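You operate a simulated robot arm through the tools that you are given. There is no shell and no other tool. Be economical: measure what you need, move in short steps, check, and stop when the job is done.

The job below is to be done with a simulated two-armed robot. You get a single attempt, and the scene is never put back.

Task
Pick up the can from the top of the long steel bench with one hand, pass it to the other hand and put it on the back mat. Set down upright: can.

Only the result counts: the job must be done as asked and must still hold three seconds after the hand-in. Knocking over, shifting, dropping, spilling or breaking anything else fails it.

Robot
Two 7-joint arms with two-finger parallel grippers on one trunk, on a base that drives. Base frame: it is fixed to the floor where the robot stands at the start and does not move with it; the origin is under the middle of the robot, x ahead of it, y to its left, z up. Readings come in mm, rad, newtons and seconds.
The left shoulder is at the start at [-82, 119, 851], the right one opposite. With the tool pointing down near the work surface each hand reaches from about 160 to 580 mm from the robot's upright axis, wherever it stands, measured 20 degrees to its own side. Places, roughly: back mat (17x17 cm) [-920, 4720, 920]. Payload 3.43 kg a hand.
The TCP of each hand is the grasp point between the finger pads, 30 mm short of the fingertips. In the tool frame z runs along the fingers and y along their closing line. The gripper opens to 94 mm. The fingers are 28 mm wide and 10 mm thick; the gripper's body (50 by 96 mm) begins 55 mm behind the TCP.
Orientation is that of the tool frame in the base frame, as a unit quaternion [x, y, z, w]. With the fingers straight down and closing along the base's y, the tool's x points along the base's -x, its y along +y and its z along -z.

Tools
- The arms move only by the tool apply_moves. It takes "left_commands", "right_commands" or both (then of equal length, played together; a hand with none holds still); each is one flat list of numbers, 7 for each row, row after row: the shift along the base's x, y, z in units of 40 mm (1.0 is 40 mm), then the turn, a rotation vector about the base's x, y, z in units of 5 degrees (1.0 is 5 degrees), then the finger opening in mm, from 0 to 94. In form: [x, y, z, rx, ry, rz, gripper, x, y, z, rx, ry, rz, gripper, ...]. A call has 1 to 20 rows; each row shifts and turns the commanded pose from where the row before left it. A call with a number of a shift or a turn outside -1 to 1 is refused whole. Each row takes 0.2 s and may step no farther than 50 mm and 0.15 rad from the row before; otherwise, or with a gripper value out of range, the whole call is refused. A pose out of reach is approached as far as the arm can. The call stops where the force on the tool passes 40 N (or 10 N more than at its start, if that is more) or the arm is blocked; 0.2 s more then pass. Each finger travels about 153 mm/s and halts on what it meets, pressing with about 44 N; the grip force reading is that of the motor and also rises with nothing between the fingers. The clock runs only during rows and for 0.2 s after the last one: add rows that do not move to give the fingers time. It gives the time, the measured TCP pose, the force on the tool (base axes), the opening and the grip force at its end, in the units of the frame above (readings bear some noise), with the torque about the TCP (base axes, N m) and any sound that the robot's microphone picked up, and new pictures: "views" is both (left out), scene, wrist or none (wrist: the cameras of the hands that moved).
- Cameras (640 x 400 px; columns grow to the right, rows downward): "scene" is now at [27.6, 8.7, 1553.9]; the picture's right is [0.12, -0.99, 0.00], its down [-0.80, -0.10, -0.60] and it looks along [0.59, 0.07, -0.80] (base axes); focal length 279 px, centre (320, 200). "left" rides on the left gripper at [76, -14, -102] in its tool frame; the picture's right is [0.18, 0.98, 0.00], its down [-0.75, 0.14, -0.64] and it looks along [-0.63, 0.12, 0.77] (tool axes); focal length 243 px, centre (320, 200). "right" rides on the right gripper at [76, 14, -102] in its tool frame; the picture's right is [-0.18, 0.98, 0.00], its down [-0.75, -0.14, -0.64] and it looks along [-0.63, -0.12, 0.77] (tool axes); focal length 243 px, centre (320, 200). There is no depth. A picture from a camera that has moved, and an enlarged one, comes with that camera's place and axes in the base frame and with its lens.
- lift_body(by): slides the trunk up (or, below 0, down) by that many mm; the arms and the scene camera ride with it, the base frame stays. It gives what a move gives, with no picture.
- roll_base(legs): drives the robot by 1 to 6 legs, each [ahead, left, turn to the left] in mm, mm and rad, along the robot's own axes; the way and the turn of a leg run together, so that a leg with both is an arc; at most 1500 mm and 3.142 rad a leg. The arms and the cameras ride along, it lands a little off, and it stops where it bumps. It gives what a move gives, and a new picture of the scene camera.
- head_to(pan, tilt): turns the head with the scene camera to pan (to the left, within 2.496 rad either way) and tilt (down, from -0.506 to 1.204), counted from straight ahead of the robot. It gives what a move gives, and a new picture of the scene camera.
- enlarge(camera, box): a new picture of the part [left, top, right, bottom] of that camera's present view, enlarged. The clock stands still meanwhile.
- close_job(): hands the job in; it is judged then, once.

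Work in short steps. Places have to be worked out from the pictures, the camera data and where the tool is seen: move nearer, look again, correct. Check each grasp and each placing, and mend what went wrong. You have 120 turns and 260 pictures in all, those below and enlarged ones among them. Open the grippers and draw the arms clear of the work before you hand the job in, unless the task says otherwise; then end with one line.

The tools are called as name(argument=value, ...) on one line, values as JSON. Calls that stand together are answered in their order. apply_moves: Moves the arms, as the interface text tells. Its arguments: {"type":"object","properties":{"left_commands":{"type":"array","items":{"type":"number"}},"right_commands":{"type":"array","items":{"type":"number"}},"views":{"type":"string","enum":["both","scene","wrist","none"]}},"required":[]} The other tools are called the same way: lift_body (by) slides the trunk up or down; roll_base (legs) drives the base; head_to (pan, tilt) turns the head that bears the scene camera; enlarge (camera, box) takes an enlarged picture of a part of a camera's view; close_job () hands the job in.

At the start:

```text
time_s: 0.0
left_position: [344.0, 120.3, 1061.8]
left_tool_rot: [0.0, 1.0, 0.0, 0.0]
left_contact_force: [-0.1, -0.6, -0.7]
left_moment: [-0.04, -0.06, -0.01]
left_finger_gap: 94.0
left_finger_force: 0.2
right_position: [342.7, -120.8, 1035.7]
right_tool_rot: [0.0, 1.0, 0.0, -0.001]
right_contact_force: [-0.2, 0.0, -0.2]
right_moment: [0.0, -0.02, 0.0]
right_finger_gap: 93.9
right_finger_force: 0.0
trunk travel left (down, up): [-275.0, 60.0]
robot x, y, heading: [0.6, -0.4, 0.001]
head pan, tilt: [0.12, 0.932]
```

scene: 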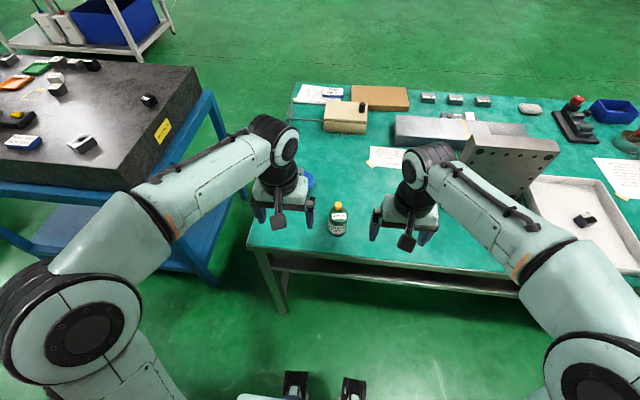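
right: 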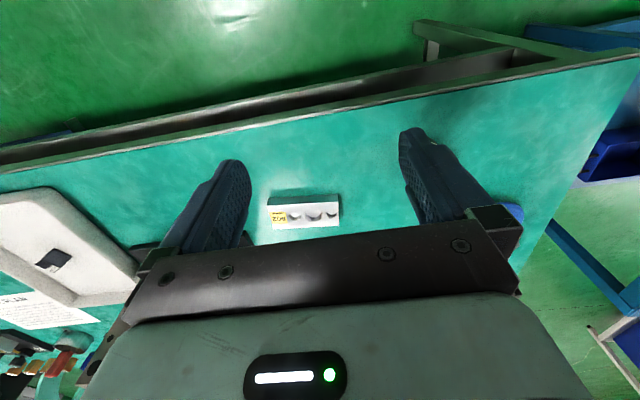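
left: 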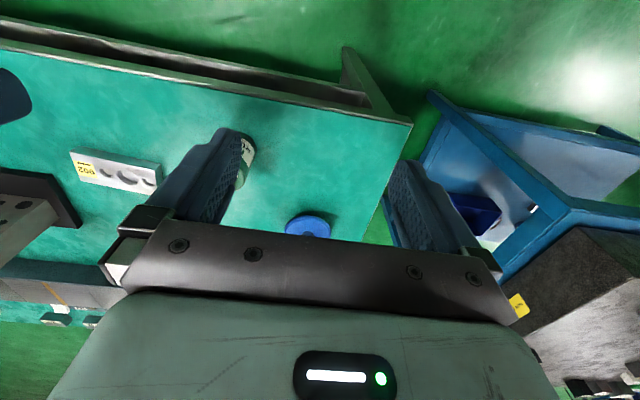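

The scene shows a teal-topped bench ahead and a granite block to the left. I'll look around to find the long steel bench and the can.

head_to(pan=1.2, tilt=0.35)

head_to(pan=2.3, tilt=0.35)

head_to(pan=-1.2, tilt=0.35)

head_to(pan=0.0, tilt=0.35)

```text
time_s: 1.3
left_position: [342.7, 120.3, 1062.5]
left_tool_rot: [0.001, 1.0, -0.001, 0.0]
left_contact_force: [0.5, 1.0, -0.5]
left_moment: [0.0, 0.0, 0.0]
left_finger_gap: 93.8
left_finger_force: 0.0
right_position: [343.9, -121.5, 1036.1]
right_tool_rot: [0.0, 1.0, 0.0, 0.0]
right_contact_force: [-0.9, 0.4, 0.2]
right_moment: [-0.02, 0.0, 0.03]
right_finger_gap: 93.9
right_finger_force: 0.1
trunk travel left (down, up): [-275.0, 60.0]
robot x, y, heading: [-0.8, 0.8, 0.003]
head pan, tilt: [1.201, 0.351]
camera scene: at [-11.8, 86.6, 1603.8], right [0.93, -0.36, 0.0], down [-0.12, -0.32, -0.94], along [0.34, 0.88, -0.34], focal length 279 px, centre (320, 200)
```

scene: 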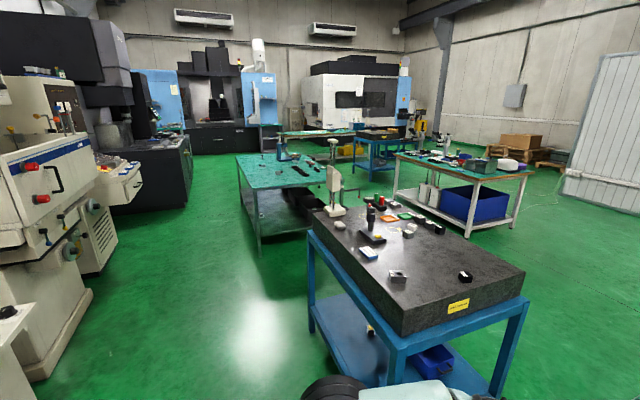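

```text
time_s: 2.6
left_position: [342.9, 119.7, 1062.0]
left_tool_rot: [0.0, 1.0, 0.0, 0.0]
left_contact_force: [0.0, -0.1, -0.1]
left_moment: [-0.02, 0.0, 0.04]
left_finger_gap: 94.0
left_finger_force: 0.1
right_position: [342.5, -121.1, 1035.3]
right_tool_rot: [-0.001, 1.0, 0.0, 0.0]
right_contact_force: [-0.7, 0.2, 0.2]
right_moment: [0.01, -0.05, 0.01]
right_finger_gap: 93.8
right_finger_force: 0.0
trunk travel left (down, up): [-275.0, 60.0]
robot x, y, heading: [-0.3, 4.3, 0.0]
head pan, tilt: [2.3, 0.351]
camera scene: at [-107.6, 69.3, 1603.8], right [0.75, 0.67, 0.0], down [0.23, -0.26, -0.94], along [-0.63, 0.7, -0.34], focal length 279 px, centre (320, 200)
```

scene: 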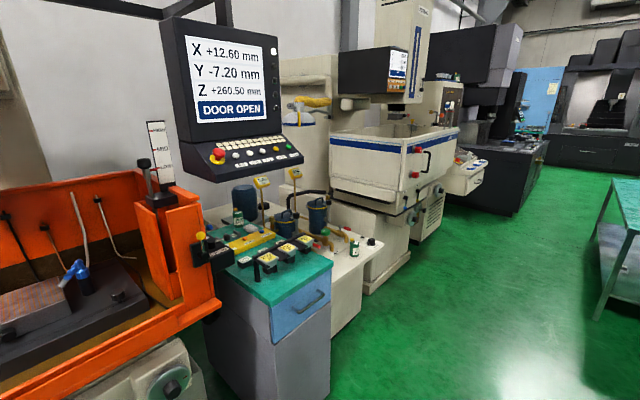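

```text
time_s: 5.6
left_position: [343.2, 120.0, 1060.6]
left_tool_rot: [-0.001, 1.0, 0.001, 0.0]
left_contact_force: [-0.8, 0.0, 0.6]
left_moment: [0.0, 0.03, -0.01]
left_finger_gap: 94.0
left_finger_force: 0.0
right_position: [342.3, -121.5, 1035.3]
right_tool_rot: [0.0, 1.0, 0.0, 0.0]
right_contact_force: [0.6, 0.7, -0.5]
right_moment: [0.02, -0.03, -0.01]
right_finger_gap: 94.1
right_finger_force: 0.0
trunk travel left (down, up): [-275.0, 60.0]
robot x, y, heading: [0.6, -1.4, -0.001]
head pan, tilt: [-1.201, 0.351]
camera scene: at [-11.9, -87.0, 1603.8], right [-0.93, -0.36, 0.0], down [-0.12, 0.32, -0.94], along [0.34, -0.88, -0.34], focal length 279 px, centre (320, 200)
```

scene: 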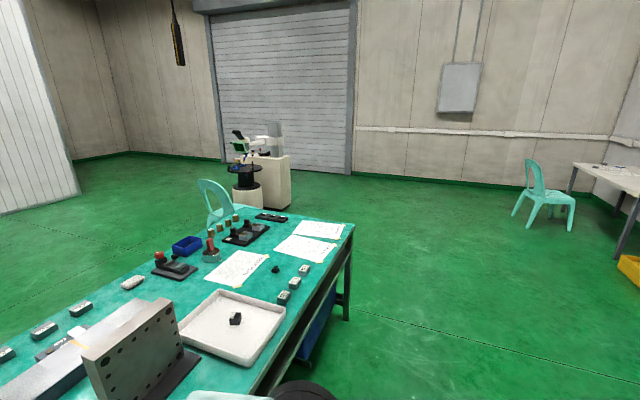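

```text
time_s: 7.0
left_position: [342.5, 119.5, 1061.0]
left_tool_rot: [0.0, 1.0, 0.001, 0.0]
left_contact_force: [-0.4, -0.2, -0.3]
left_moment: [0.03, -0.01, 0.01]
left_finger_gap: 94.1
left_finger_force: 0.1
right_position: [343.3, -121.5, 1035.7]
right_tool_rot: [0.0, 1.0, 0.0, 0.001]
right_contact_force: [0.3, -0.7, 0.0]
right_moment: [0.01, -0.02, -0.01]
right_finger_gap: 94.3
right_finger_force: 0.1
trunk travel left (down, up): [-275.0, 60.0]
robot x, y, heading: [1.9, 4.4, 0.004]
head pan, tilt: [0.0, 0.351]
camera scene: at [47.5, -0.3, 1603.8], right [0.0, -1.0, 0.0], down [-0.34, 0.0, -0.94], along [0.94, 0.0, -0.34], focal length 279 px, centre (320, 200)
```

scene: 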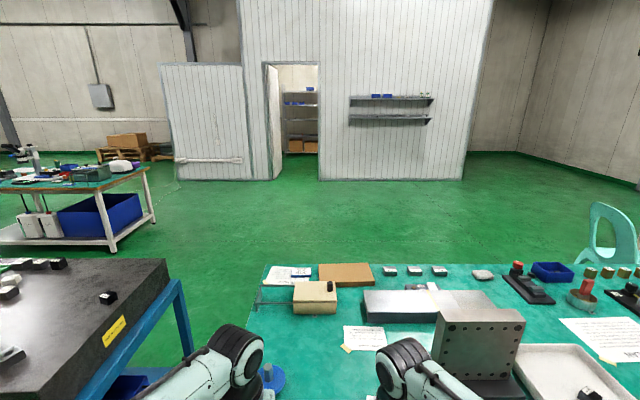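

I'll look at the candidate object on the near bench closely.

head_to(pan=0.0, tilt=0.95)

enlarge(camera="scene", box=[240, 60, 440, 260])

enlarge(camera="left", box=[50, 100, 350, 250])

```text
time_s: 8.0
left_position: [342.7, 119.8, 1060.8]
left_tool_rot: [-0.001, 1.0, 0.0, 0.0]
left_contact_force: [-0.7, 0.4, 0.5]
left_moment: [-0.03, -0.03, 0.03]
left_finger_gap: 93.9
left_finger_force: 0.0
right_position: [342.5, -121.9, 1035.2]
right_tool_rot: [0.0, 1.0, 0.0, 0.0]
right_contact_force: [-0.2, -0.2, 0.5]
right_moment: [0.01, 0.03, -0.01]
right_finger_gap: 94.1
right_finger_force: 0.2
trunk travel left (down, up): [-275.0, 60.0]
robot x, y, heading: [2.2, -0.4, -0.005]
head pan, tilt: [0.0, 0.949]
camera scene: at [27.1, -0.2, 1552.7], right [0.0, -1.0, 0.0], down [-0.81, 0.0, -0.58], along [0.58, 0.0, -0.81], focal length 279 px, centre (320, 200)
```

scene: 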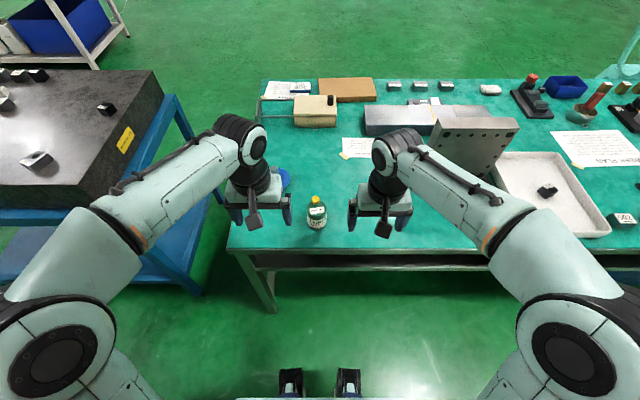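

```text
2.00 times, centred on (340, 160) of scene
camera zoom: at [27.1, -0.2, 1552.7], right [0.0, -1.0, 0.0], down [-0.81, 0.0, -0.58], along [0.58, 0.0, -0.81], focal length 559 px, centre (280, 280)
```

zoom: 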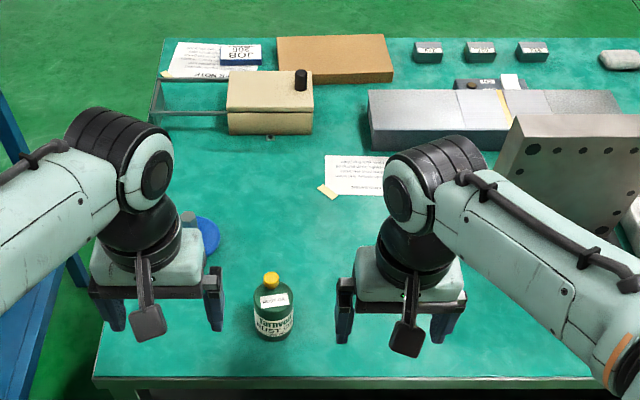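

```text
2.13 times, centred on (200, 175) of left
camera zoom: at [266.4, 105.3, 1162.0], right [-0.18, 0.98, 0.0], down [0.75, 0.14, 0.64], along [0.63, 0.12, -0.77], focal length 518 px, centre (576, 253)
```

zoom: 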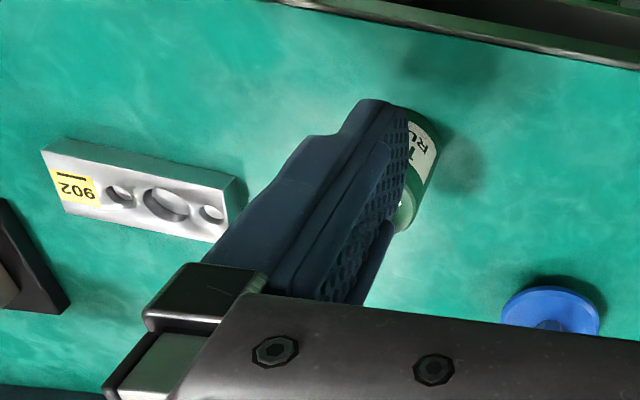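

The can is the green can with the yellow cap, near [545, 13], on a bench top around z≈670. Before choosing grasps, I'll look toward the mat.

head_to(pan=1.75, tilt=0.2)

enlarge(camera="scene", box=[260, 150, 380, 225])

```text
time_s: 9.8
left_position: [343.3, 119.8, 1060.9]
left_tool_rot: [0.0, 1.0, 0.0, 0.0]
left_contact_force: [-0.3, -0.3, 0.4]
left_moment: [-0.03, 0.01, 0.04]
left_finger_gap: 93.9
left_finger_force: 0.0
right_position: [343.3, -121.1, 1036.5]
right_tool_rot: [-0.001, 1.0, 0.0, 0.0]
right_contact_force: [0.3, 0.4, 0.1]
right_moment: [0.01, -0.02, 0.0]
right_finger_gap: 93.8
right_finger_force: 0.1
trunk travel left (down, up): [-275.0, 60.0]
robot x, y, heading: [-3.1, -2.0, -0.002]
head pan, tilt: [1.751, 0.201]
camera scene: at [-62.2, 91.5, 1617.8], right [0.98, 0.18, 0.0], down [0.04, -0.2, -0.98], along [-0.17, 0.96, -0.2], focal length 279 px, centre (320, 200)
```

scene: 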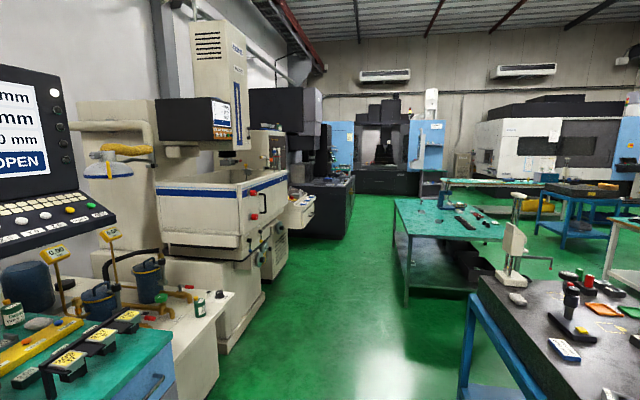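

```text
5.33 times, centred on (320, 188) of scene
camera zoom: at [-62.2, 91.5, 1617.8], right [0.98, 0.18, 0.0], down [0.04, -0.2, -0.98], along [-0.17, 0.96, -0.2], focal length 1490 px, centre (320, 267)
```

zoom: 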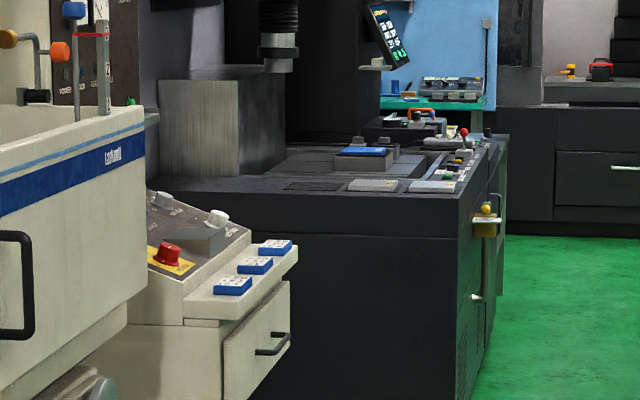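

The mat sits near the near edge of a dark machine table at z≈920. My plan is that the right hand takes the can low, tilted 30° below horizontal. The left hand then takes it from above and places it. First I bring the right hand in front of the can and look.

apply_moves(right_commands=[0.1, 0.28, -0.5, 0, -1, 0, 94, 0.1, 0.28, -0.5, 0, -1, 0, 94, 0.1, 0.28, -0.5, 0, -1, 0, 94, 0.1, 0.28, -0.5, 0, -1, 0, 94, 0.1, 0.28, -0.5, 0, -1, 0, 94, 0.1, 0.28, -0.5, 0, -1, 0, 94, 0.1, 0.28, -0.5, 0, -1, 0, 94, 0.1, 0.28, -0.5, 0, -1, 0, 94, 0.1, 0.28, -0.5, 0, -1, 0, 94, 0.1, 0.28, -0.5, 0, -1, 0, 94, 0, 0.28, -0.5, 0, -1, 0, 94, 0, 0.28, -0.5, 0, -1, 0, 94], left_commands=[0, 0.1, 0.1, 0, 0, 0, 94, 0, 0.1, 0.1, 0, 0, 0, 94, 0, 0.1, 0.1, 0, 0, 0, 94, 0, 0.1, 0.1, 0, 0, 0, 94, 0, 0.1, 0.1, 0, 0, 0, 94, 0, 0.1, 0.1, 0, 0, 0, 94, 0, 0.1, 0.1, 0, 0, 0, 94, 0, 0.1, 0.1, 0, 0, 0, 94, 0, 0.1, 0.1, 0, 0, 0, 94, 0, 0.1, 0.1, 0, 0, 0, 94, 0, 0.1, 0.1, 0, 0, 0, 94, 0, 0.1, 0.1, 0, 0, 0, 94], views="wrist")

head_to(pan=0.0, tilt=0.95)

```text
time_s: 12.1
left_position: [343.2, 161.7, 1103.0]
left_tool_rot: [0.0, 1.0, 0.0, 0.0]
left_contact_force: [0.3, -1.1, 0.1]
left_moment: [-0.03, 0.02, -0.01]
left_finger_gap: 94.0
left_finger_force: 0.0
right_position: [382.6, -2.0, 828.7]
right_tool_rot: [0.001, 0.895, -0.001, 0.447]
right_contact_force: [-14.9, -5.6, 13.8]
right_moment: [0.13, 0.3, 0.36]
right_finger_gap: 93.0
right_finger_force: 0.0
trunk travel left (down, up): [-275.0, 60.0]
robot x, y, heading: [-1.6, 0.3, 0.001]
head pan, tilt: [1.751, 0.201]
stopped in row 11 (right hand): the force on the tool passed its limit at 85 N (the readings are from after the stop); the commanded pose is now the measured one
camera right: at [253.8, 12.2, 830.3], right [0.11, 0.98, 0.15], down [-0.06, -0.14, 0.99], along [0.99, -0.12, 0.04], focal length 243 px, centre (320, 200)
camera left: at [265.8, 147.0, 1203.9], right [-0.18, 0.98, 0.0], down [0.75, 0.14, 0.64], along [0.63, 0.12, -0.77], focal length 243 px, centre (320, 200)
```

right: 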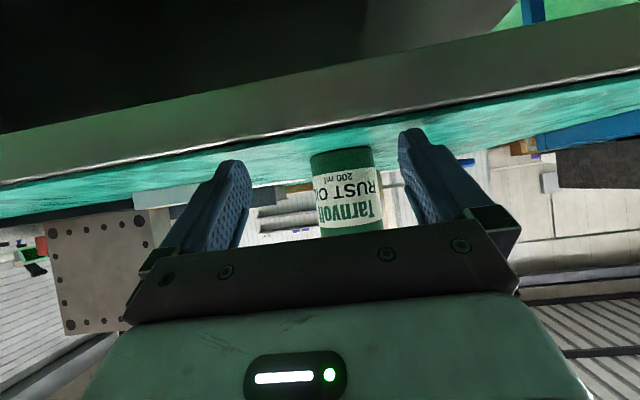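
left: 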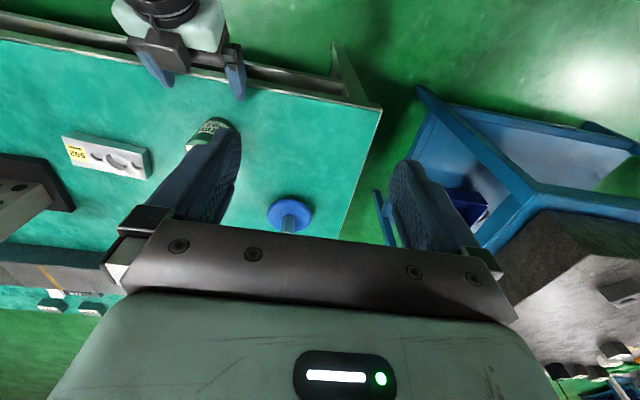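

```text
time_s: 13.9
left_position: [342.0, 161.8, 1102.7]
left_tool_rot: [0.0, 1.0, 0.0, 0.0]
left_contact_force: [0.4, 0.3, -0.7]
left_moment: [0.02, 0.01, 0.0]
left_finger_gap: 94.2
left_finger_force: 0.1
right_position: [381.6, -3.5, 830.2]
right_tool_rot: [0.0, 0.895, 0.0, 0.446]
right_contact_force: [-6.9, -1.7, 11.4]
right_moment: [0.24, 0.02, 0.1]
right_finger_gap: 93.2
right_finger_force: 0.1
trunk travel left (down, up): [-275.0, 60.0]
robot x, y, heading: [3.7, 3.6, 0.002]
head pan, tilt: [0.0, 0.949]
camera scene: at [25.5, -0.3, 1552.7], right [0.0, -1.0, 0.0], down [-0.81, 0.0, -0.58], along [0.58, 0.0, -0.81], focal length 279 px, centre (320, 200)
```

scene: 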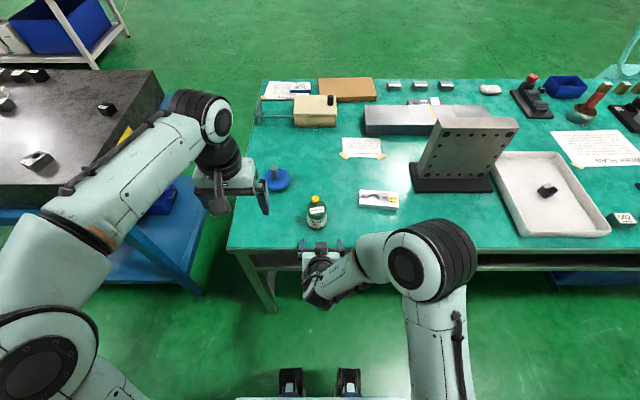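

The right fingertips touched the bench's front edge. The bench top is actually about z≈803 with its edge near x≈385, which puts the can near [464, 8] and about 135 mm tall. I back off up and away, then finish the tilt.

apply_moves(right_commands=[-0.3, 0, 0.5, 0, 0, 0, 94, -0.3, 0, 0.6, 0, 0, 0, 94, 0, 0.1, 0.6, 0, -0.7, 0, 94, 0, 0.1, 0, 0, -0.7, 0, 94], views="both")

enlarge(camera="scene", box=[250, 150, 410, 250])

```text
time_s: 14.9
left_position: [343.9, 161.4, 1101.4]
left_tool_rot: [0.0, 1.0, 0.0, -0.001]
left_contact_force: [-0.9, -0.2, 0.1]
left_moment: [0.01, 0.01, 0.01]
left_finger_gap: 93.9
left_finger_force: 0.0
right_position: [359.3, 5.3, 896.6]
right_tool_rot: [0.001, 0.866, -0.001, 0.499]
right_contact_force: [-0.7, -0.1, -0.9]
right_moment: [0.03, 0.0, -0.01]
right_finger_gap: 94.2
right_finger_force: 0.1
trunk travel left (down, up): [-275.0, 60.0]
robot x, y, heading: [-2.0, -1.5, -0.002]
head pan, tilt: [0.0, 0.949]
camera scene: at [27.3, 0.0, 1552.6], right [0.0, -1.0, 0.0], down [-0.81, 0.0, -0.58], along [0.58, 0.0, -0.81], focal length 279 px, centre (320, 200)
camera right: at [232.0, 20.0, 882.4], right [0.09, 0.98, 0.16], down [-0.18, -0.14, 0.97], along [0.98, -0.12, 0.16], focal length 243 px, centre (320, 200)
```

scene: 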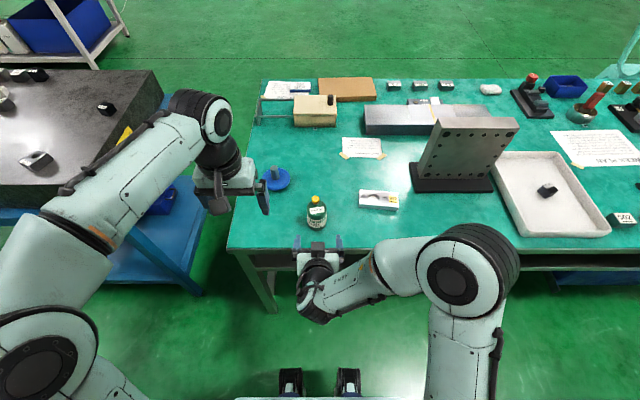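
right: 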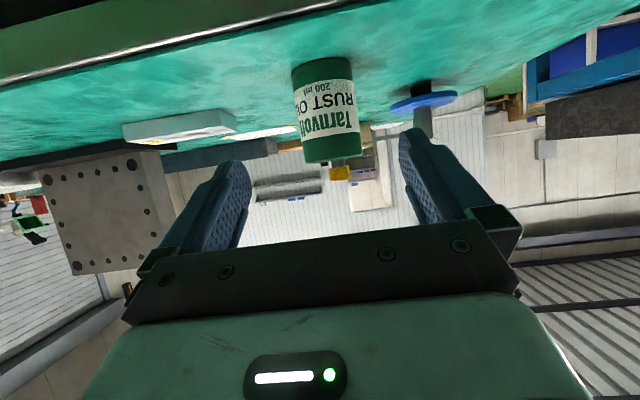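

```text
4.00 times, centred on (330, 200) of scene
camera zoom: at [27.3, 0.0, 1552.6], right [0.0, -1.0, 0.0], down [-0.81, 0.0, -0.58], along [0.58, 0.0, -0.81], focal length 1118 px, centre (280, 200)
```

zoom: 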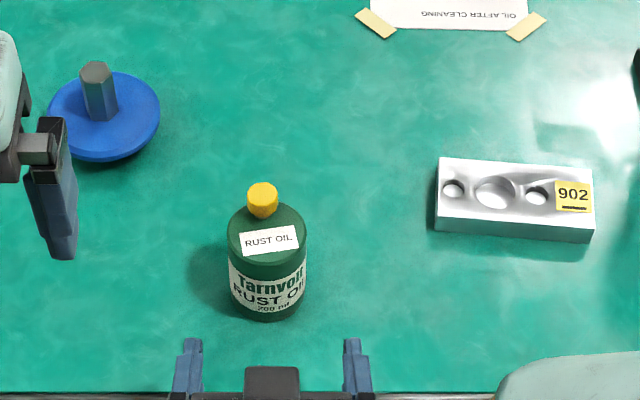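

A clear stereo fix puts the can axis at [482, 11.5], diameter about 59, body top at z≈885, cap top at about 907 and base at 803. I line up in front of it at a 25° tilt and stay slightly high.

apply_moves(right_commands=[0.3, 0.15, -0.3, 0, -1, 0, 94, 0.4, 0, -0.4, 0, 0, 0, 94, 0.4, 0, -0.4, 0, 0, 0, 94, 0, 0, 0, 0, 0, 0, 94], views="both")

enlarge(camera="scene", box=[250, 170, 410, 270])

```text
time_s: 15.9
left_position: [343.9, 161.8, 1102.4]
left_tool_rot: [0.0, 1.0, 0.0, 0.001]
left_contact_force: [0.5, 0.3, 0.3]
left_moment: [0.05, 0.0, 0.04]
left_finger_gap: 93.7
left_finger_force: 0.1
right_position: [403.9, 10.8, 853.5]
right_tool_rot: [0.0, 0.843, 0.0, 0.537]
right_contact_force: [0.4, 0.3, -1.0]
right_moment: [-0.02, -0.02, -0.05]
right_finger_gap: 94.0
right_finger_force: 0.2
trunk travel left (down, up): [-275.0, 60.0]
robot x, y, heading: [-1.0, 2.5, -0.002]
head pan, tilt: [0.0, 0.949]
camera scene: at [26.8, -0.2, 1552.7], right [0.0, -1.0, 0.0], down [-0.81, 0.0, -0.58], along [0.58, 0.0, -0.81], focal length 279 px, centre (320, 200)
camera right: at [277.3, 26.0, 827.6], right [0.08, 0.98, 0.17], down [-0.26, -0.14, 0.95], along [0.96, -0.12, 0.25], focal length 243 px, centre (320, 200)
```

scene: 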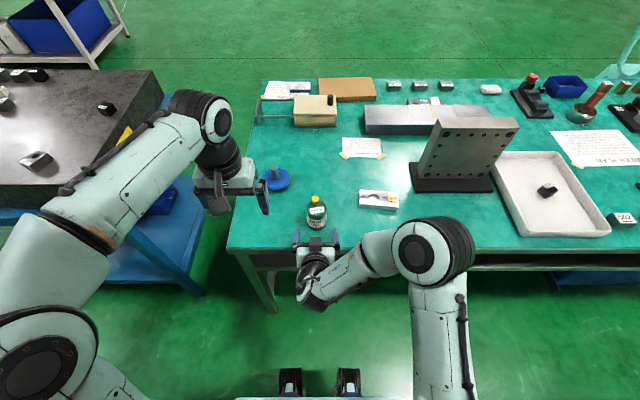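
right: 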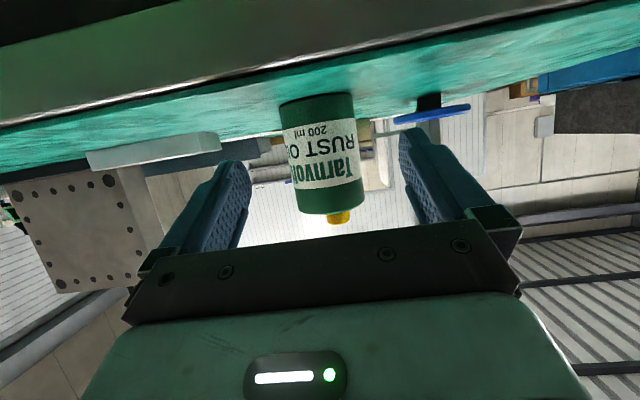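

```text
4.00 times, centred on (330, 220) of scene
camera zoom: at [26.8, -0.2, 1552.7], right [0.0, -1.0, 0.0], down [-0.81, 0.0, -0.58], along [0.58, 0.0, -0.81], focal length 1118 px, centre (280, 120)
```

zoom: 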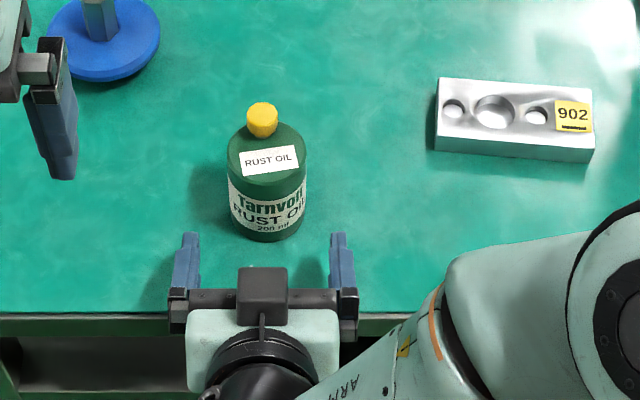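

The fingers straddle the can symmetrically. I advance 68 mm, lower to z≈834 and close gently.

apply_moves(right_commands=[0.6, 0, -0.1, 0, 0, 0, 94, 0.6, 0, -0.1, 0, 0, 0, 94, 0.5, 0, -0.1, 0, 0, 0, 94, 0, 0, -0.15, 0, 0, 0, 94, 0, 0, 0, 0, 0, 0, 94], views="both")

enlarge(camera="scene", box=[250, 170, 410, 270])

```text
time_s: 17.1
left_position: [342.9, 162.3, 1102.6]
left_tool_rot: [0.0, 1.0, 0.0, -0.001]
left_contact_force: [-0.1, -0.1, 0.0]
left_moment: [0.03, -0.01, 0.0]
left_finger_gap: 93.8
left_finger_force: 0.0
right_position: [471.7, 11.2, 834.3]
right_tool_rot: [0.0, 0.844, -0.001, 0.537]
right_contact_force: [-0.4, 0.0, 0.0]
right_moment: [-0.04, 0.02, -0.01]
right_finger_gap: 94.0
right_finger_force: 0.0
trunk travel left (down, up): [-275.0, 60.0]
robot x, y, heading: [0.1, -0.5, -0.002]
head pan, tilt: [0.0, 0.949]
camera scene: at [27.2, -0.2, 1552.7], right [0.0, -1.0, 0.0], down [-0.81, 0.0, -0.58], along [0.58, 0.0, -0.81], focal length 279 px, centre (320, 200)
camera right: at [345.5, 26.2, 809.4], right [0.08, 0.98, 0.17], down [-0.26, -0.14, 0.95], along [0.96, -0.12, 0.25], focal length 243 px, centre (320, 200)
```

scene: 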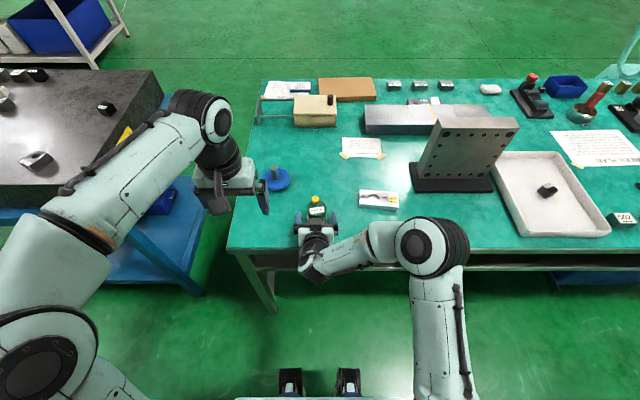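
right: 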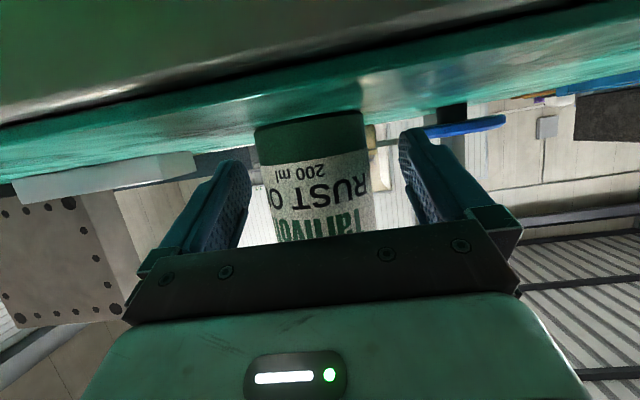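

```text
4.00 times, centred on (330, 220) of scene
camera zoom: at [27.2, -0.2, 1552.7], right [0.0, -1.0, 0.0], down [-0.81, 0.0, -0.58], along [0.58, 0.0, -0.81], focal length 1118 px, centre (280, 120)
```

zoom: 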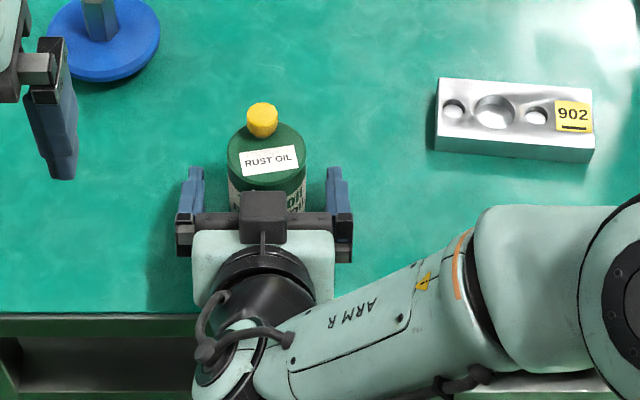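

The can is centred between the fingers with no contact. I close the gripper.

apply_moves(right_commands=[0, 0, 0, 0, 0, 0, 75, 0, 0, 0, 0, 0, 0, 50, 0, 0, 0, 0, 0, 0, 40, 0, 0, 0, 0, 0, 0, 40], views="wrist")

```text
time_s: 18.1
left_position: [343.1, 161.5, 1103.4]
left_tool_rot: [0.0, 1.0, 0.001, -0.001]
left_contact_force: [-1.3, -1.0, 0.4]
left_moment: [0.01, 0.02, 0.0]
left_finger_gap: 94.0
left_finger_force: 0.0
right_position: [471.9, 10.9, 834.5]
right_tool_rot: [0.0, 0.844, 0.0, 0.536]
right_contact_force: [1.4, -1.6, 0.4]
right_moment: [0.03, -0.04, -0.03]
right_finger_gap: 60.9
right_finger_force: 44.1
trunk travel left (down, up): [-275.0, 60.0]
robot x, y, heading: [1.0, 0.2, 0.0]
head pan, tilt: [0.0, 0.949]
camera right: at [345.6, 25.9, 809.6], right [0.08, 0.98, 0.17], down [-0.26, -0.14, 0.95], along [0.96, -0.12, 0.25], focal length 243 px, centre (320, 200)
```

right: 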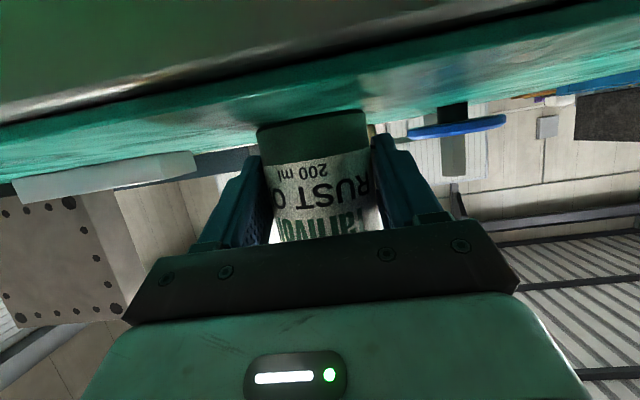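

Gripped at 61 mm with 44 N. I lift straight up, then draw back a little.

apply_moves(right_commands=[0, 0, 0.4, 0, 0, 0, 40, 0, 0, 0.6, 0, 0, 0, 40, 0, 0, 0.8, 0, 0, 0, 40, 0, 0, 0.8, 0, 0, 0, 40, -0.5, 0, 0.4, 0, 0, 0, 40, -0.5, 0, 0, 0, 0, 0, 40, -0.4, 0, 0, 0, 0, 0, 40, 0, 0, 0, 0, 0, 0, 40], views="both")

enlarge(camera="scene", box=[240, 150, 400, 250])

```text
time_s: 19.9
left_position: [343.3, 162.3, 1101.7]
left_tool_rot: [0.0, 1.0, 0.0, -0.001]
left_contact_force: [-0.3, 0.1, -0.6]
left_moment: [0.02, 0.0, -0.01]
left_finger_gap: 94.1
left_finger_force: 0.1
right_position: [414.3, 10.6, 954.4]
right_tool_rot: [0.0, 0.845, 0.0, 0.535]
right_contact_force: [0.7, -0.4, -3.3]
right_moment: [-0.03, 0.01, -0.01]
right_finger_gap: 61.0
right_finger_force: 43.9
trunk travel left (down, up): [-275.0, 60.0]
robot x, y, heading: [-1.7, 2.1, 0.001]
head pan, tilt: [0.0, 0.949]
camera scene: at [27.5, -0.2, 1552.6], right [0.0, -1.0, 0.0], down [-0.81, 0.0, -0.58], along [0.58, 0.0, -0.81], focal length 279 px, centre (320, 200)
camera right: at [289.4, 25.9, 929.1], right [0.08, 0.98, 0.17], down [-0.26, -0.14, 0.95], along [0.96, -0.12, 0.25], focal length 243 px, centre (320, 200)
```

scene: 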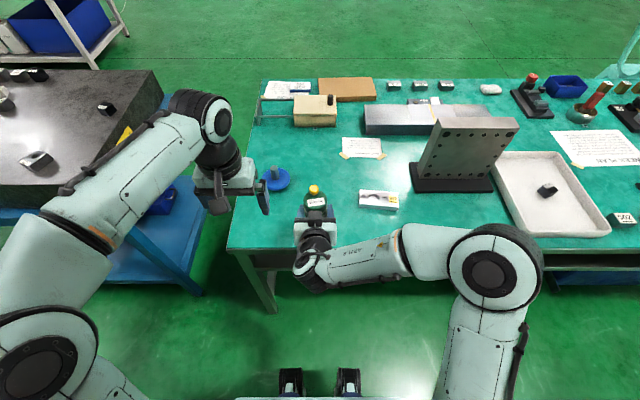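
right: 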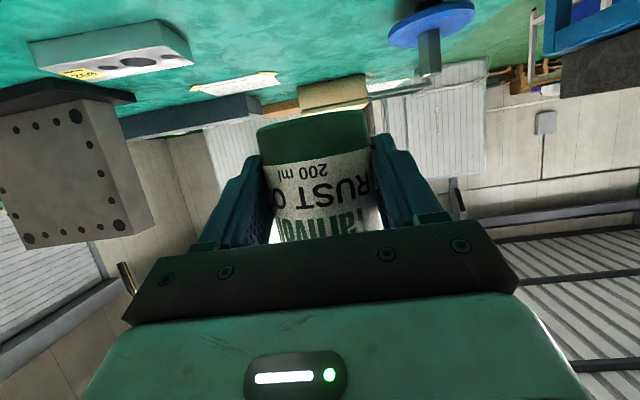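

```text
4.00 times, centred on (320, 200) of scene
camera zoom: at [27.5, -0.2, 1552.6], right [0.0, -1.0, 0.0], down [-0.81, 0.0, -0.58], along [0.58, 0.0, -0.81], focal length 1118 px, centre (320, 200)
```

zoom: 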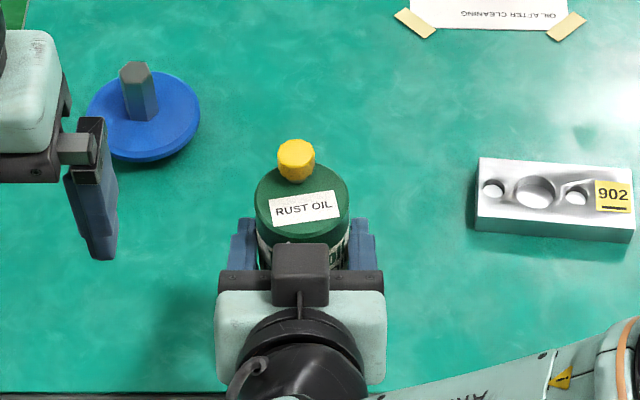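

The can is held firmly with its bottom at z≈923, weighing about 3 N. I bring the left hand directly over it, still high.

apply_moves(left_commands=[0.35, -0.63, 0, 0, 0, 0, 94, 0.35, -0.63, 0, 0, 0, 0, 94, 0.35, -0.63, 0, 0, 0, 0, 94, 0.35, -0.63, 0, 0, 0, 0, 94, 0.35, -0.63, 0, 0, 0, 0, 94, 0.35, -0.63, 0, 0, 0, 0, 94, 0, 0, 0, 0, 0, 0, 94], views="both")

enlarge(camera="scene", box=[240, 130, 400, 230])

```text
time_s: 21.5
left_position: [427.6, 11.0, 1102.5]
left_tool_rot: [-0.001, 1.0, 0.0, -0.001]
left_contact_force: [0.0, 0.3, -0.8]
left_moment: [-0.01, -0.01, 0.02]
left_finger_gap: 94.2
left_finger_force: 0.0
right_position: [414.5, 11.2, 955.5]
right_tool_rot: [-0.002, 0.844, 0.001, 0.537]
right_contact_force: [-0.4, -1.0, -2.5]
right_moment: [-0.01, 0.02, 0.0]
right_finger_gap: 61.2
right_finger_force: 43.6
trunk travel left (down, up): [-275.0, 60.0]
robot x, y, heading: [-0.9, -4.2, 0.0]
head pan, tilt: [0.0, 0.949]
camera scene: at [26.9, 0.4, 1552.6], right [0.0, -1.0, 0.0], down [-0.81, 0.0, -0.58], along [0.58, 0.0, -0.81], focal length 279 px, centre (320, 200)
camera left: at [350.5, -3.4, 1204.0], right [-0.18, 0.98, 0.0], down [0.75, 0.14, 0.64], along [0.63, 0.12, -0.77], focal length 243 px, centre (320, 200)
```

scene: 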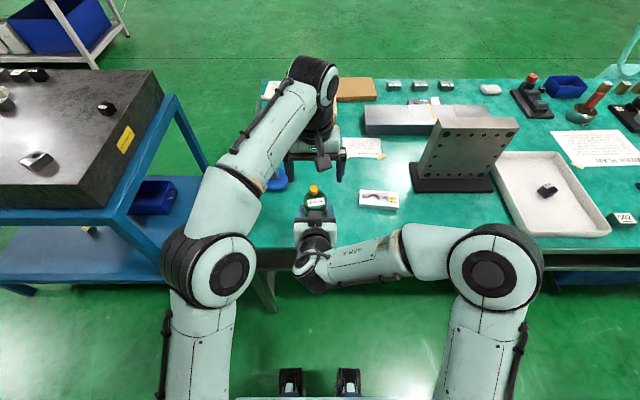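
left: 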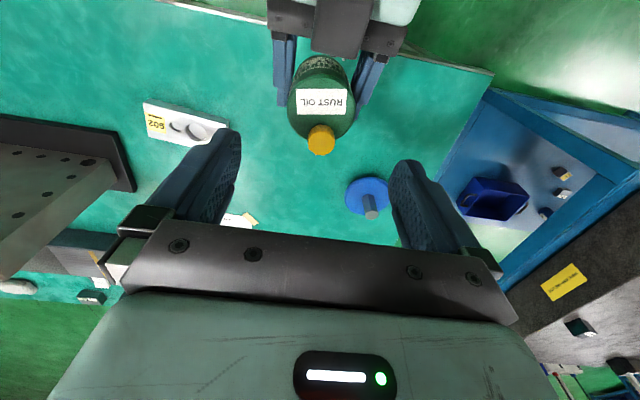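

```text
4.00 times, centred on (320, 180) of scene
camera zoom: at [26.9, 0.4, 1552.6], right [0.0, -1.0, 0.0], down [-0.81, 0.0, -0.58], along [0.58, 0.0, -0.81], focal length 1118 px, centre (320, 280)
```

zoom: 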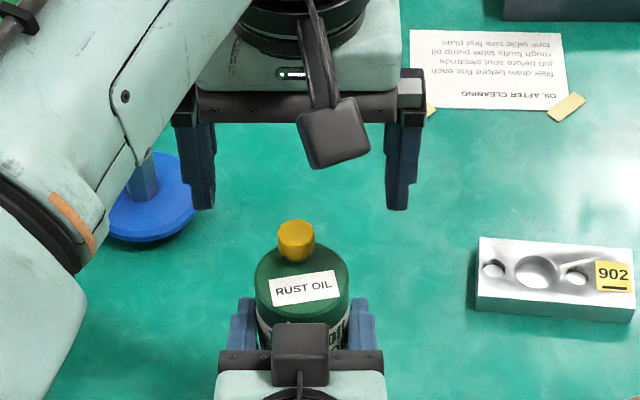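

The left hand is centred over the can in y (about 11) and within a few mm in x. I lower it partway and check clearances.

apply_moves(left_commands=[-0.1, 0, -0.5, 0, 0, 0, 94, 0, 0, -0.5, 0, 0, 0, 94, 0, 0, -0.5, 0, 0, 0, 94, 0, 0, -0.3, 0, 0, 0, 94, 0, 0, 0, 0, 0, 0, 94], views="both")

enlarge(camera="scene", box=[240, 150, 400, 250])

```text
time_s: 22.7
left_position: [423.4, 10.0, 1030.9]
left_tool_rot: [0.0, 1.0, 0.0, -0.001]
left_contact_force: [0.3, 0.0, -0.1]
left_moment: [0.01, -0.01, 0.01]
left_finger_gap: 93.9
left_finger_force: 0.0
right_position: [414.3, 11.3, 953.7]
right_tool_rot: [0.001, 0.844, -0.001, 0.536]
right_contact_force: [-0.8, -0.6, -2.0]
right_moment: [0.01, 0.01, -0.01]
right_finger_gap: 61.1
right_finger_force: 44.8
trunk travel left (down, up): [-275.0, 60.0]
robot x, y, heading: [3.6, 0.2, 0.003]
head pan, tilt: [0.0, 0.949]
camera scene: at [27.3, -0.2, 1552.6], right [0.0, -1.0, 0.0], down [-0.81, 0.0, -0.58], along [0.58, 0.0, -0.81], focal length 279 px, centre (320, 200)
camera left: at [346.6, -4.2, 1131.1], right [-0.18, 0.98, 0.0], down [0.75, 0.14, 0.64], along [0.63, 0.12, -0.77], focal length 243 px, centre (320, 200)
```

scene: 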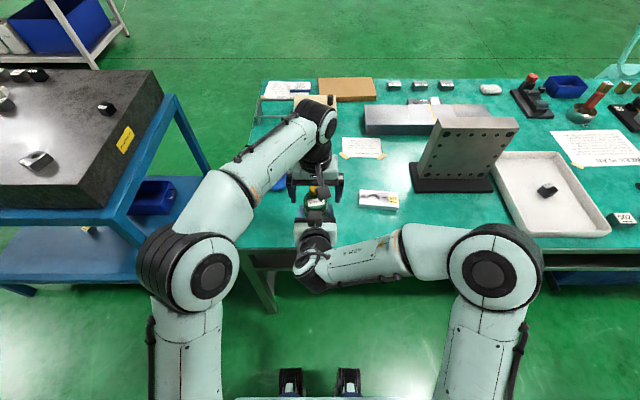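
left: 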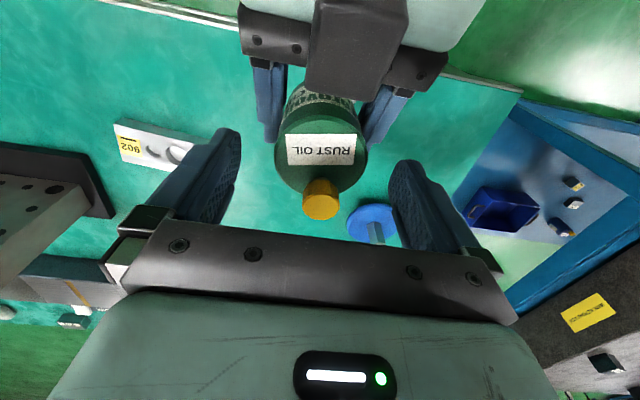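

```text
4.00 times, centred on (320, 200) of scene
camera zoom: at [27.3, -0.2, 1552.6], right [0.0, -1.0, 0.0], down [-0.81, 0.0, -0.58], along [0.58, 0.0, -0.81], focal length 1118 px, centre (320, 200)
```

zoom: 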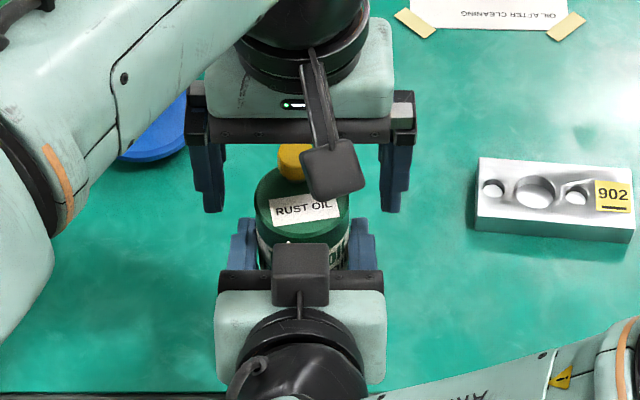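

Clearances look fine, and the can axis is near x≈417, so the slight forward offset helps. I lower 25 mm more and close the left fingers.

apply_moves(left_commands=[0, 0.02, -0.3, 0, 0, 0, 94, 0, 0, -0.32, 0, 0, 0, 94, 0, 0, 0, 0, 0, 0, 94], views="both")

enlarge(camera="scene", box=[240, 150, 400, 250])

```text
time_s: 23.5
left_position: [421.8, 11.2, 1005.5]
left_tool_rot: [0.001, 1.0, -0.001, 0.0]
left_contact_force: [0.9, 0.0, 0.0]
left_moment: [0.0, 0.0, 0.0]
left_finger_gap: 94.0
left_finger_force: 0.1
right_position: [414.6, 10.4, 954.8]
right_tool_rot: [0.0, 0.844, -0.001, 0.537]
right_contact_force: [-0.7, 0.8, -2.2]
right_moment: [-0.03, 0.0, 0.01]
right_finger_gap: 60.9
right_finger_force: 43.9
trunk travel left (down, up): [-275.0, 60.0]
robot x, y, heading: [0.2, 1.0, -0.001]
head pan, tilt: [0.0, 0.949]
camera scene: at [27.3, -0.2, 1552.6], right [0.0, -1.0, 0.0], down [-0.81, 0.0, -0.58], along [0.58, 0.0, -0.81], focal length 279 px, centre (320, 200)
camera left: at [346.8, -3.1, 1106.4], right [-0.18, 0.98, 0.0], down [0.75, 0.14, 0.64], along [0.63, 0.12, -0.77], focal length 243 px, centre (320, 200)
```

scene: 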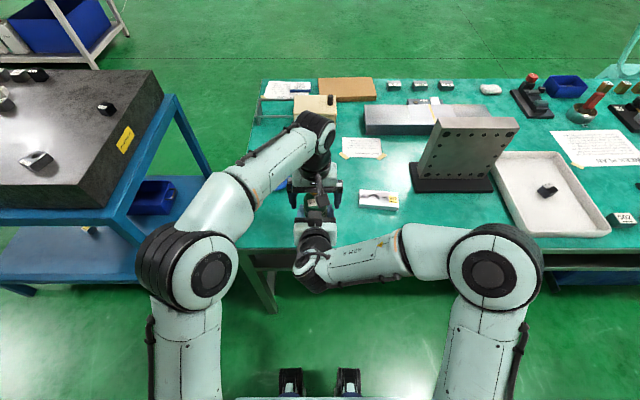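
left: 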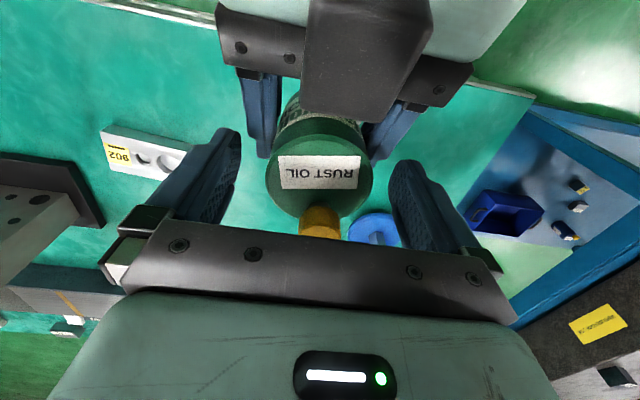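

```text
4.00 times, centred on (320, 200) of scene
camera zoom: at [27.3, -0.2, 1552.6], right [0.0, -1.0, 0.0], down [-0.81, 0.0, -0.58], along [0.58, 0.0, -0.81], focal length 1118 px, centre (320, 200)
```

zoom: 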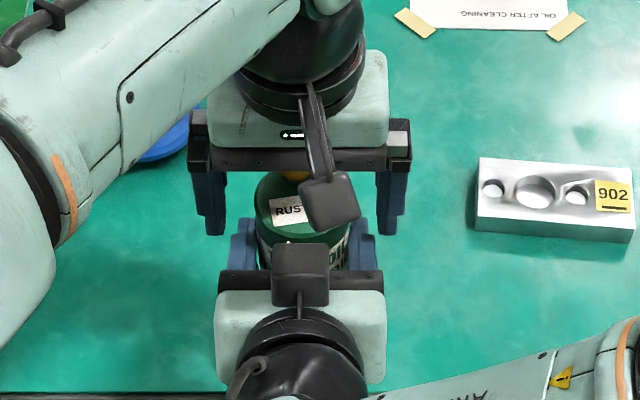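

The fingers bracket the can evenly. I raise the left hand 2 mm for finger clearance, shift it 2 mm forward, and close.

apply_moves(left_commands=[0.05, 0, 0.05, 0, 0, 0, 80, 0, 0, 0, 0, 0, 0, 65, 0, 0, 0, 0, 0, 0, 40, 0, 0, 0, 0, 0, 0, 40, 0, 0, 0, 0, 0, 0, 40], views="wrist")

```text
time_s: 24.7
left_position: [424.2, 10.8, 1008.5]
left_tool_rot: [0.0, 1.0, 0.001, -0.001]
left_contact_force: [-0.7, -1.9, -0.4]
left_moment: [-0.26, 0.11, 0.05]
left_finger_gap: 56.9
left_finger_force: 44.1
right_position: [414.2, 11.1, 954.8]
right_tool_rot: [0.0, 0.844, 0.0, 0.536]
right_contact_force: [0.3, 2.1, -2.8]
right_moment: [0.19, -0.04, -0.05]
right_finger_gap: 61.1
right_finger_force: 43.8
trunk travel left (down, up): [-275.0, 60.0]
robot x, y, heading: [1.0, -0.2, 0.002]
head pan, tilt: [0.0, 0.949]
camera left: at [348.8, -3.4, 1108.8], right [-0.18, 0.98, 0.0], down [0.75, 0.14, 0.64], along [0.63, 0.12, -0.77], focal length 243 px, centre (320, 200)
```

left: 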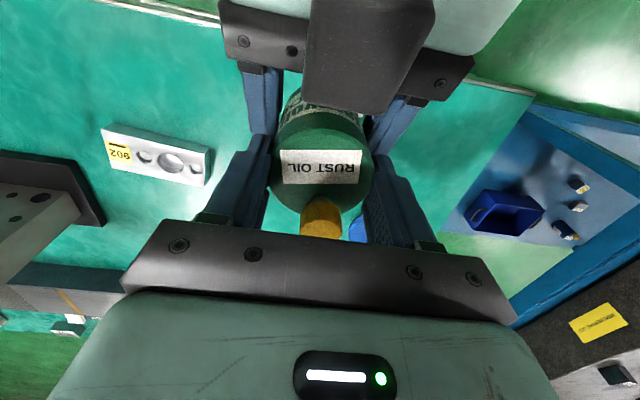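

The left hand closed at 57 mm, a bit less than the can's 61 mm, so it may be gripping on the tips or the shoulder. I test its hold with a small upward pull while the right hand keeps its grip.

apply_moves(left_commands=[0, 0, 0.06, 0, 0, 0, 40, 0, 0, 0, 0, 0, 0, 40], views="none")

enlarge(camera="left", box=[220, 80, 420, 240])

```text
time_s: 25.3
left_position: [425.6, 11.9, 1009.8]
left_tool_rot: [0.001, 1.0, 0.002, -0.001]
left_contact_force: [1.4, -3.1, -9.6]
left_moment: [-0.33, -0.75, 0.16]
left_finger_gap: 57.0
left_finger_force: 44.5
right_position: [414.7, 11.1, 955.6]
right_tool_rot: [0.0, 0.843, 0.0, 0.538]
right_contact_force: [-1.1, 3.2, 9.5]
right_moment: [0.15, 0.53, -0.12]
right_finger_gap: 61.0
right_finger_force: 44.6
trunk travel left (down, up): [-275.0, 60.0]
robot x, y, heading: [1.5, -1.8, -0.003]
head pan, tilt: [0.0, 0.949]
```

```text
2.50 times, centred on (320, 160) of left
camera zoom: at [349.1, -3.1, 1110.4], right [-0.18, 0.98, 0.0], down [0.75, 0.14, 0.64], along [0.63, 0.12, -0.77], focal length 606 px, centre (320, 300)
```

zoom: 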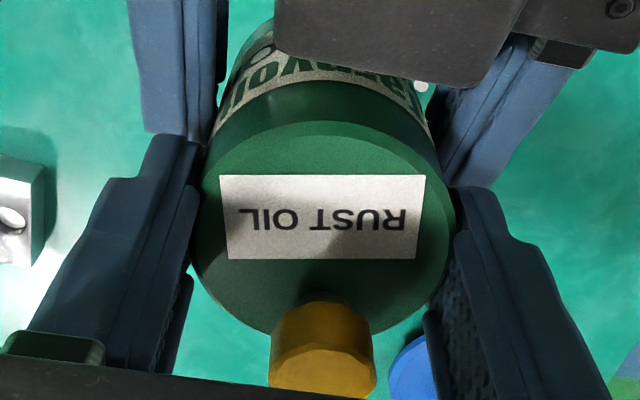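

It resists 10 N, but the off-axis contact suggests the can lies toward the robot within the left fingers. I'll reopen the left hand, shift it 9 mm toward the robot and regrip.

apply_moves(left_commands=[0, 0, 0, 0, 0, 0, 75, 0, 0, 0, 0, 0, 0, 90, -0.12, -0.02, 0.02, 0, 0, 0, 90, -0.11, 0, 0, 0, 0, 0, 90, 0, 0, 0, 0, 0, 0, 70, 0, 0, 0, 0, 0, 0, 40, 0, 0, 0, 0, 0, 0, 40, 0, 0, 0, 0, 0, 0, 40], views="none")

enlarge(camera="left", box=[220, 80, 420, 240])

```text
time_s: 27.1
left_position: [416.1, 10.0, 1009.5]
left_tool_rot: [0.0, 1.0, 0.0, -0.001]
left_contact_force: [1.0, 0.7, 0.0]
left_moment: [-0.07, -0.06, 0.04]
left_finger_gap: 56.6
left_finger_force: 44.0
right_position: [414.9, 9.8, 954.2]
right_tool_rot: [0.001, 0.844, -0.001, 0.537]
right_contact_force: [-1.0, -1.6, -2.4]
right_moment: [0.11, 0.03, -0.11]
right_finger_gap: 61.0
right_finger_force: 44.5
trunk travel left (down, up): [-275.0, 60.0]
robot x, y, heading: [-3.0, -3.4, -0.001]
head pan, tilt: [0.0, 0.949]
```

```text
2.50 times, centred on (320, 160) of left
camera zoom: at [340.0, -3.8, 1111.7], right [-0.18, 0.98, 0.0], down [0.75, 0.14, 0.64], along [0.63, 0.12, -0.77], focal length 606 px, centre (320, 300)
```

zoom: 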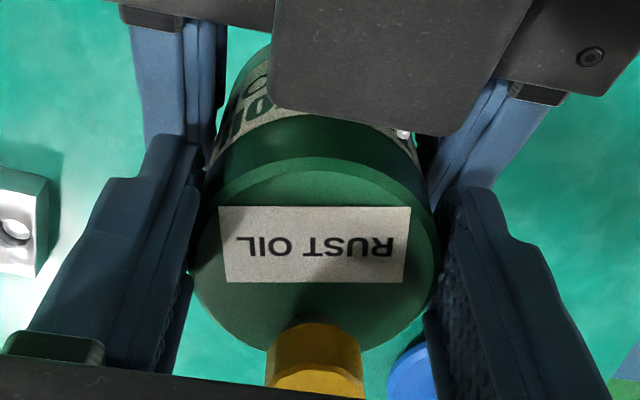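

The gap is unchanged at 57 mm, so that reading comes from the finger and can shape and not from an offset. The grip is now centred. I repeat the pull test.

apply_moves(left_commands=[0, 0, 0.08, 0, 0, 0, 40, 0, 0, 0, 0, 0, 0, 40], views="none")

```text
time_s: 27.7
left_position: [417.0, 11.8, 1013.5]
left_tool_rot: [-0.002, 1.0, 0.002, 0.0]
left_contact_force: [7.7, 2.8, -16.9]
left_moment: [-0.15, -0.71, 0.09]
left_finger_gap: 56.8
left_finger_force: 43.8
right_position: [416.1, 11.4, 956.4]
right_tool_rot: [0.0, 0.843, 0.001, 0.538]
right_contact_force: [-7.0, -2.4, 13.7]
right_moment: [0.35, 0.32, -0.1]
right_finger_gap: 61.1
right_finger_force: 43.8
trunk travel left (down, up): [-275.0, 60.0]
robot x, y, heading: [-2.0, 3.9, 0.001]
head pan, tilt: [0.0, 0.949]
```

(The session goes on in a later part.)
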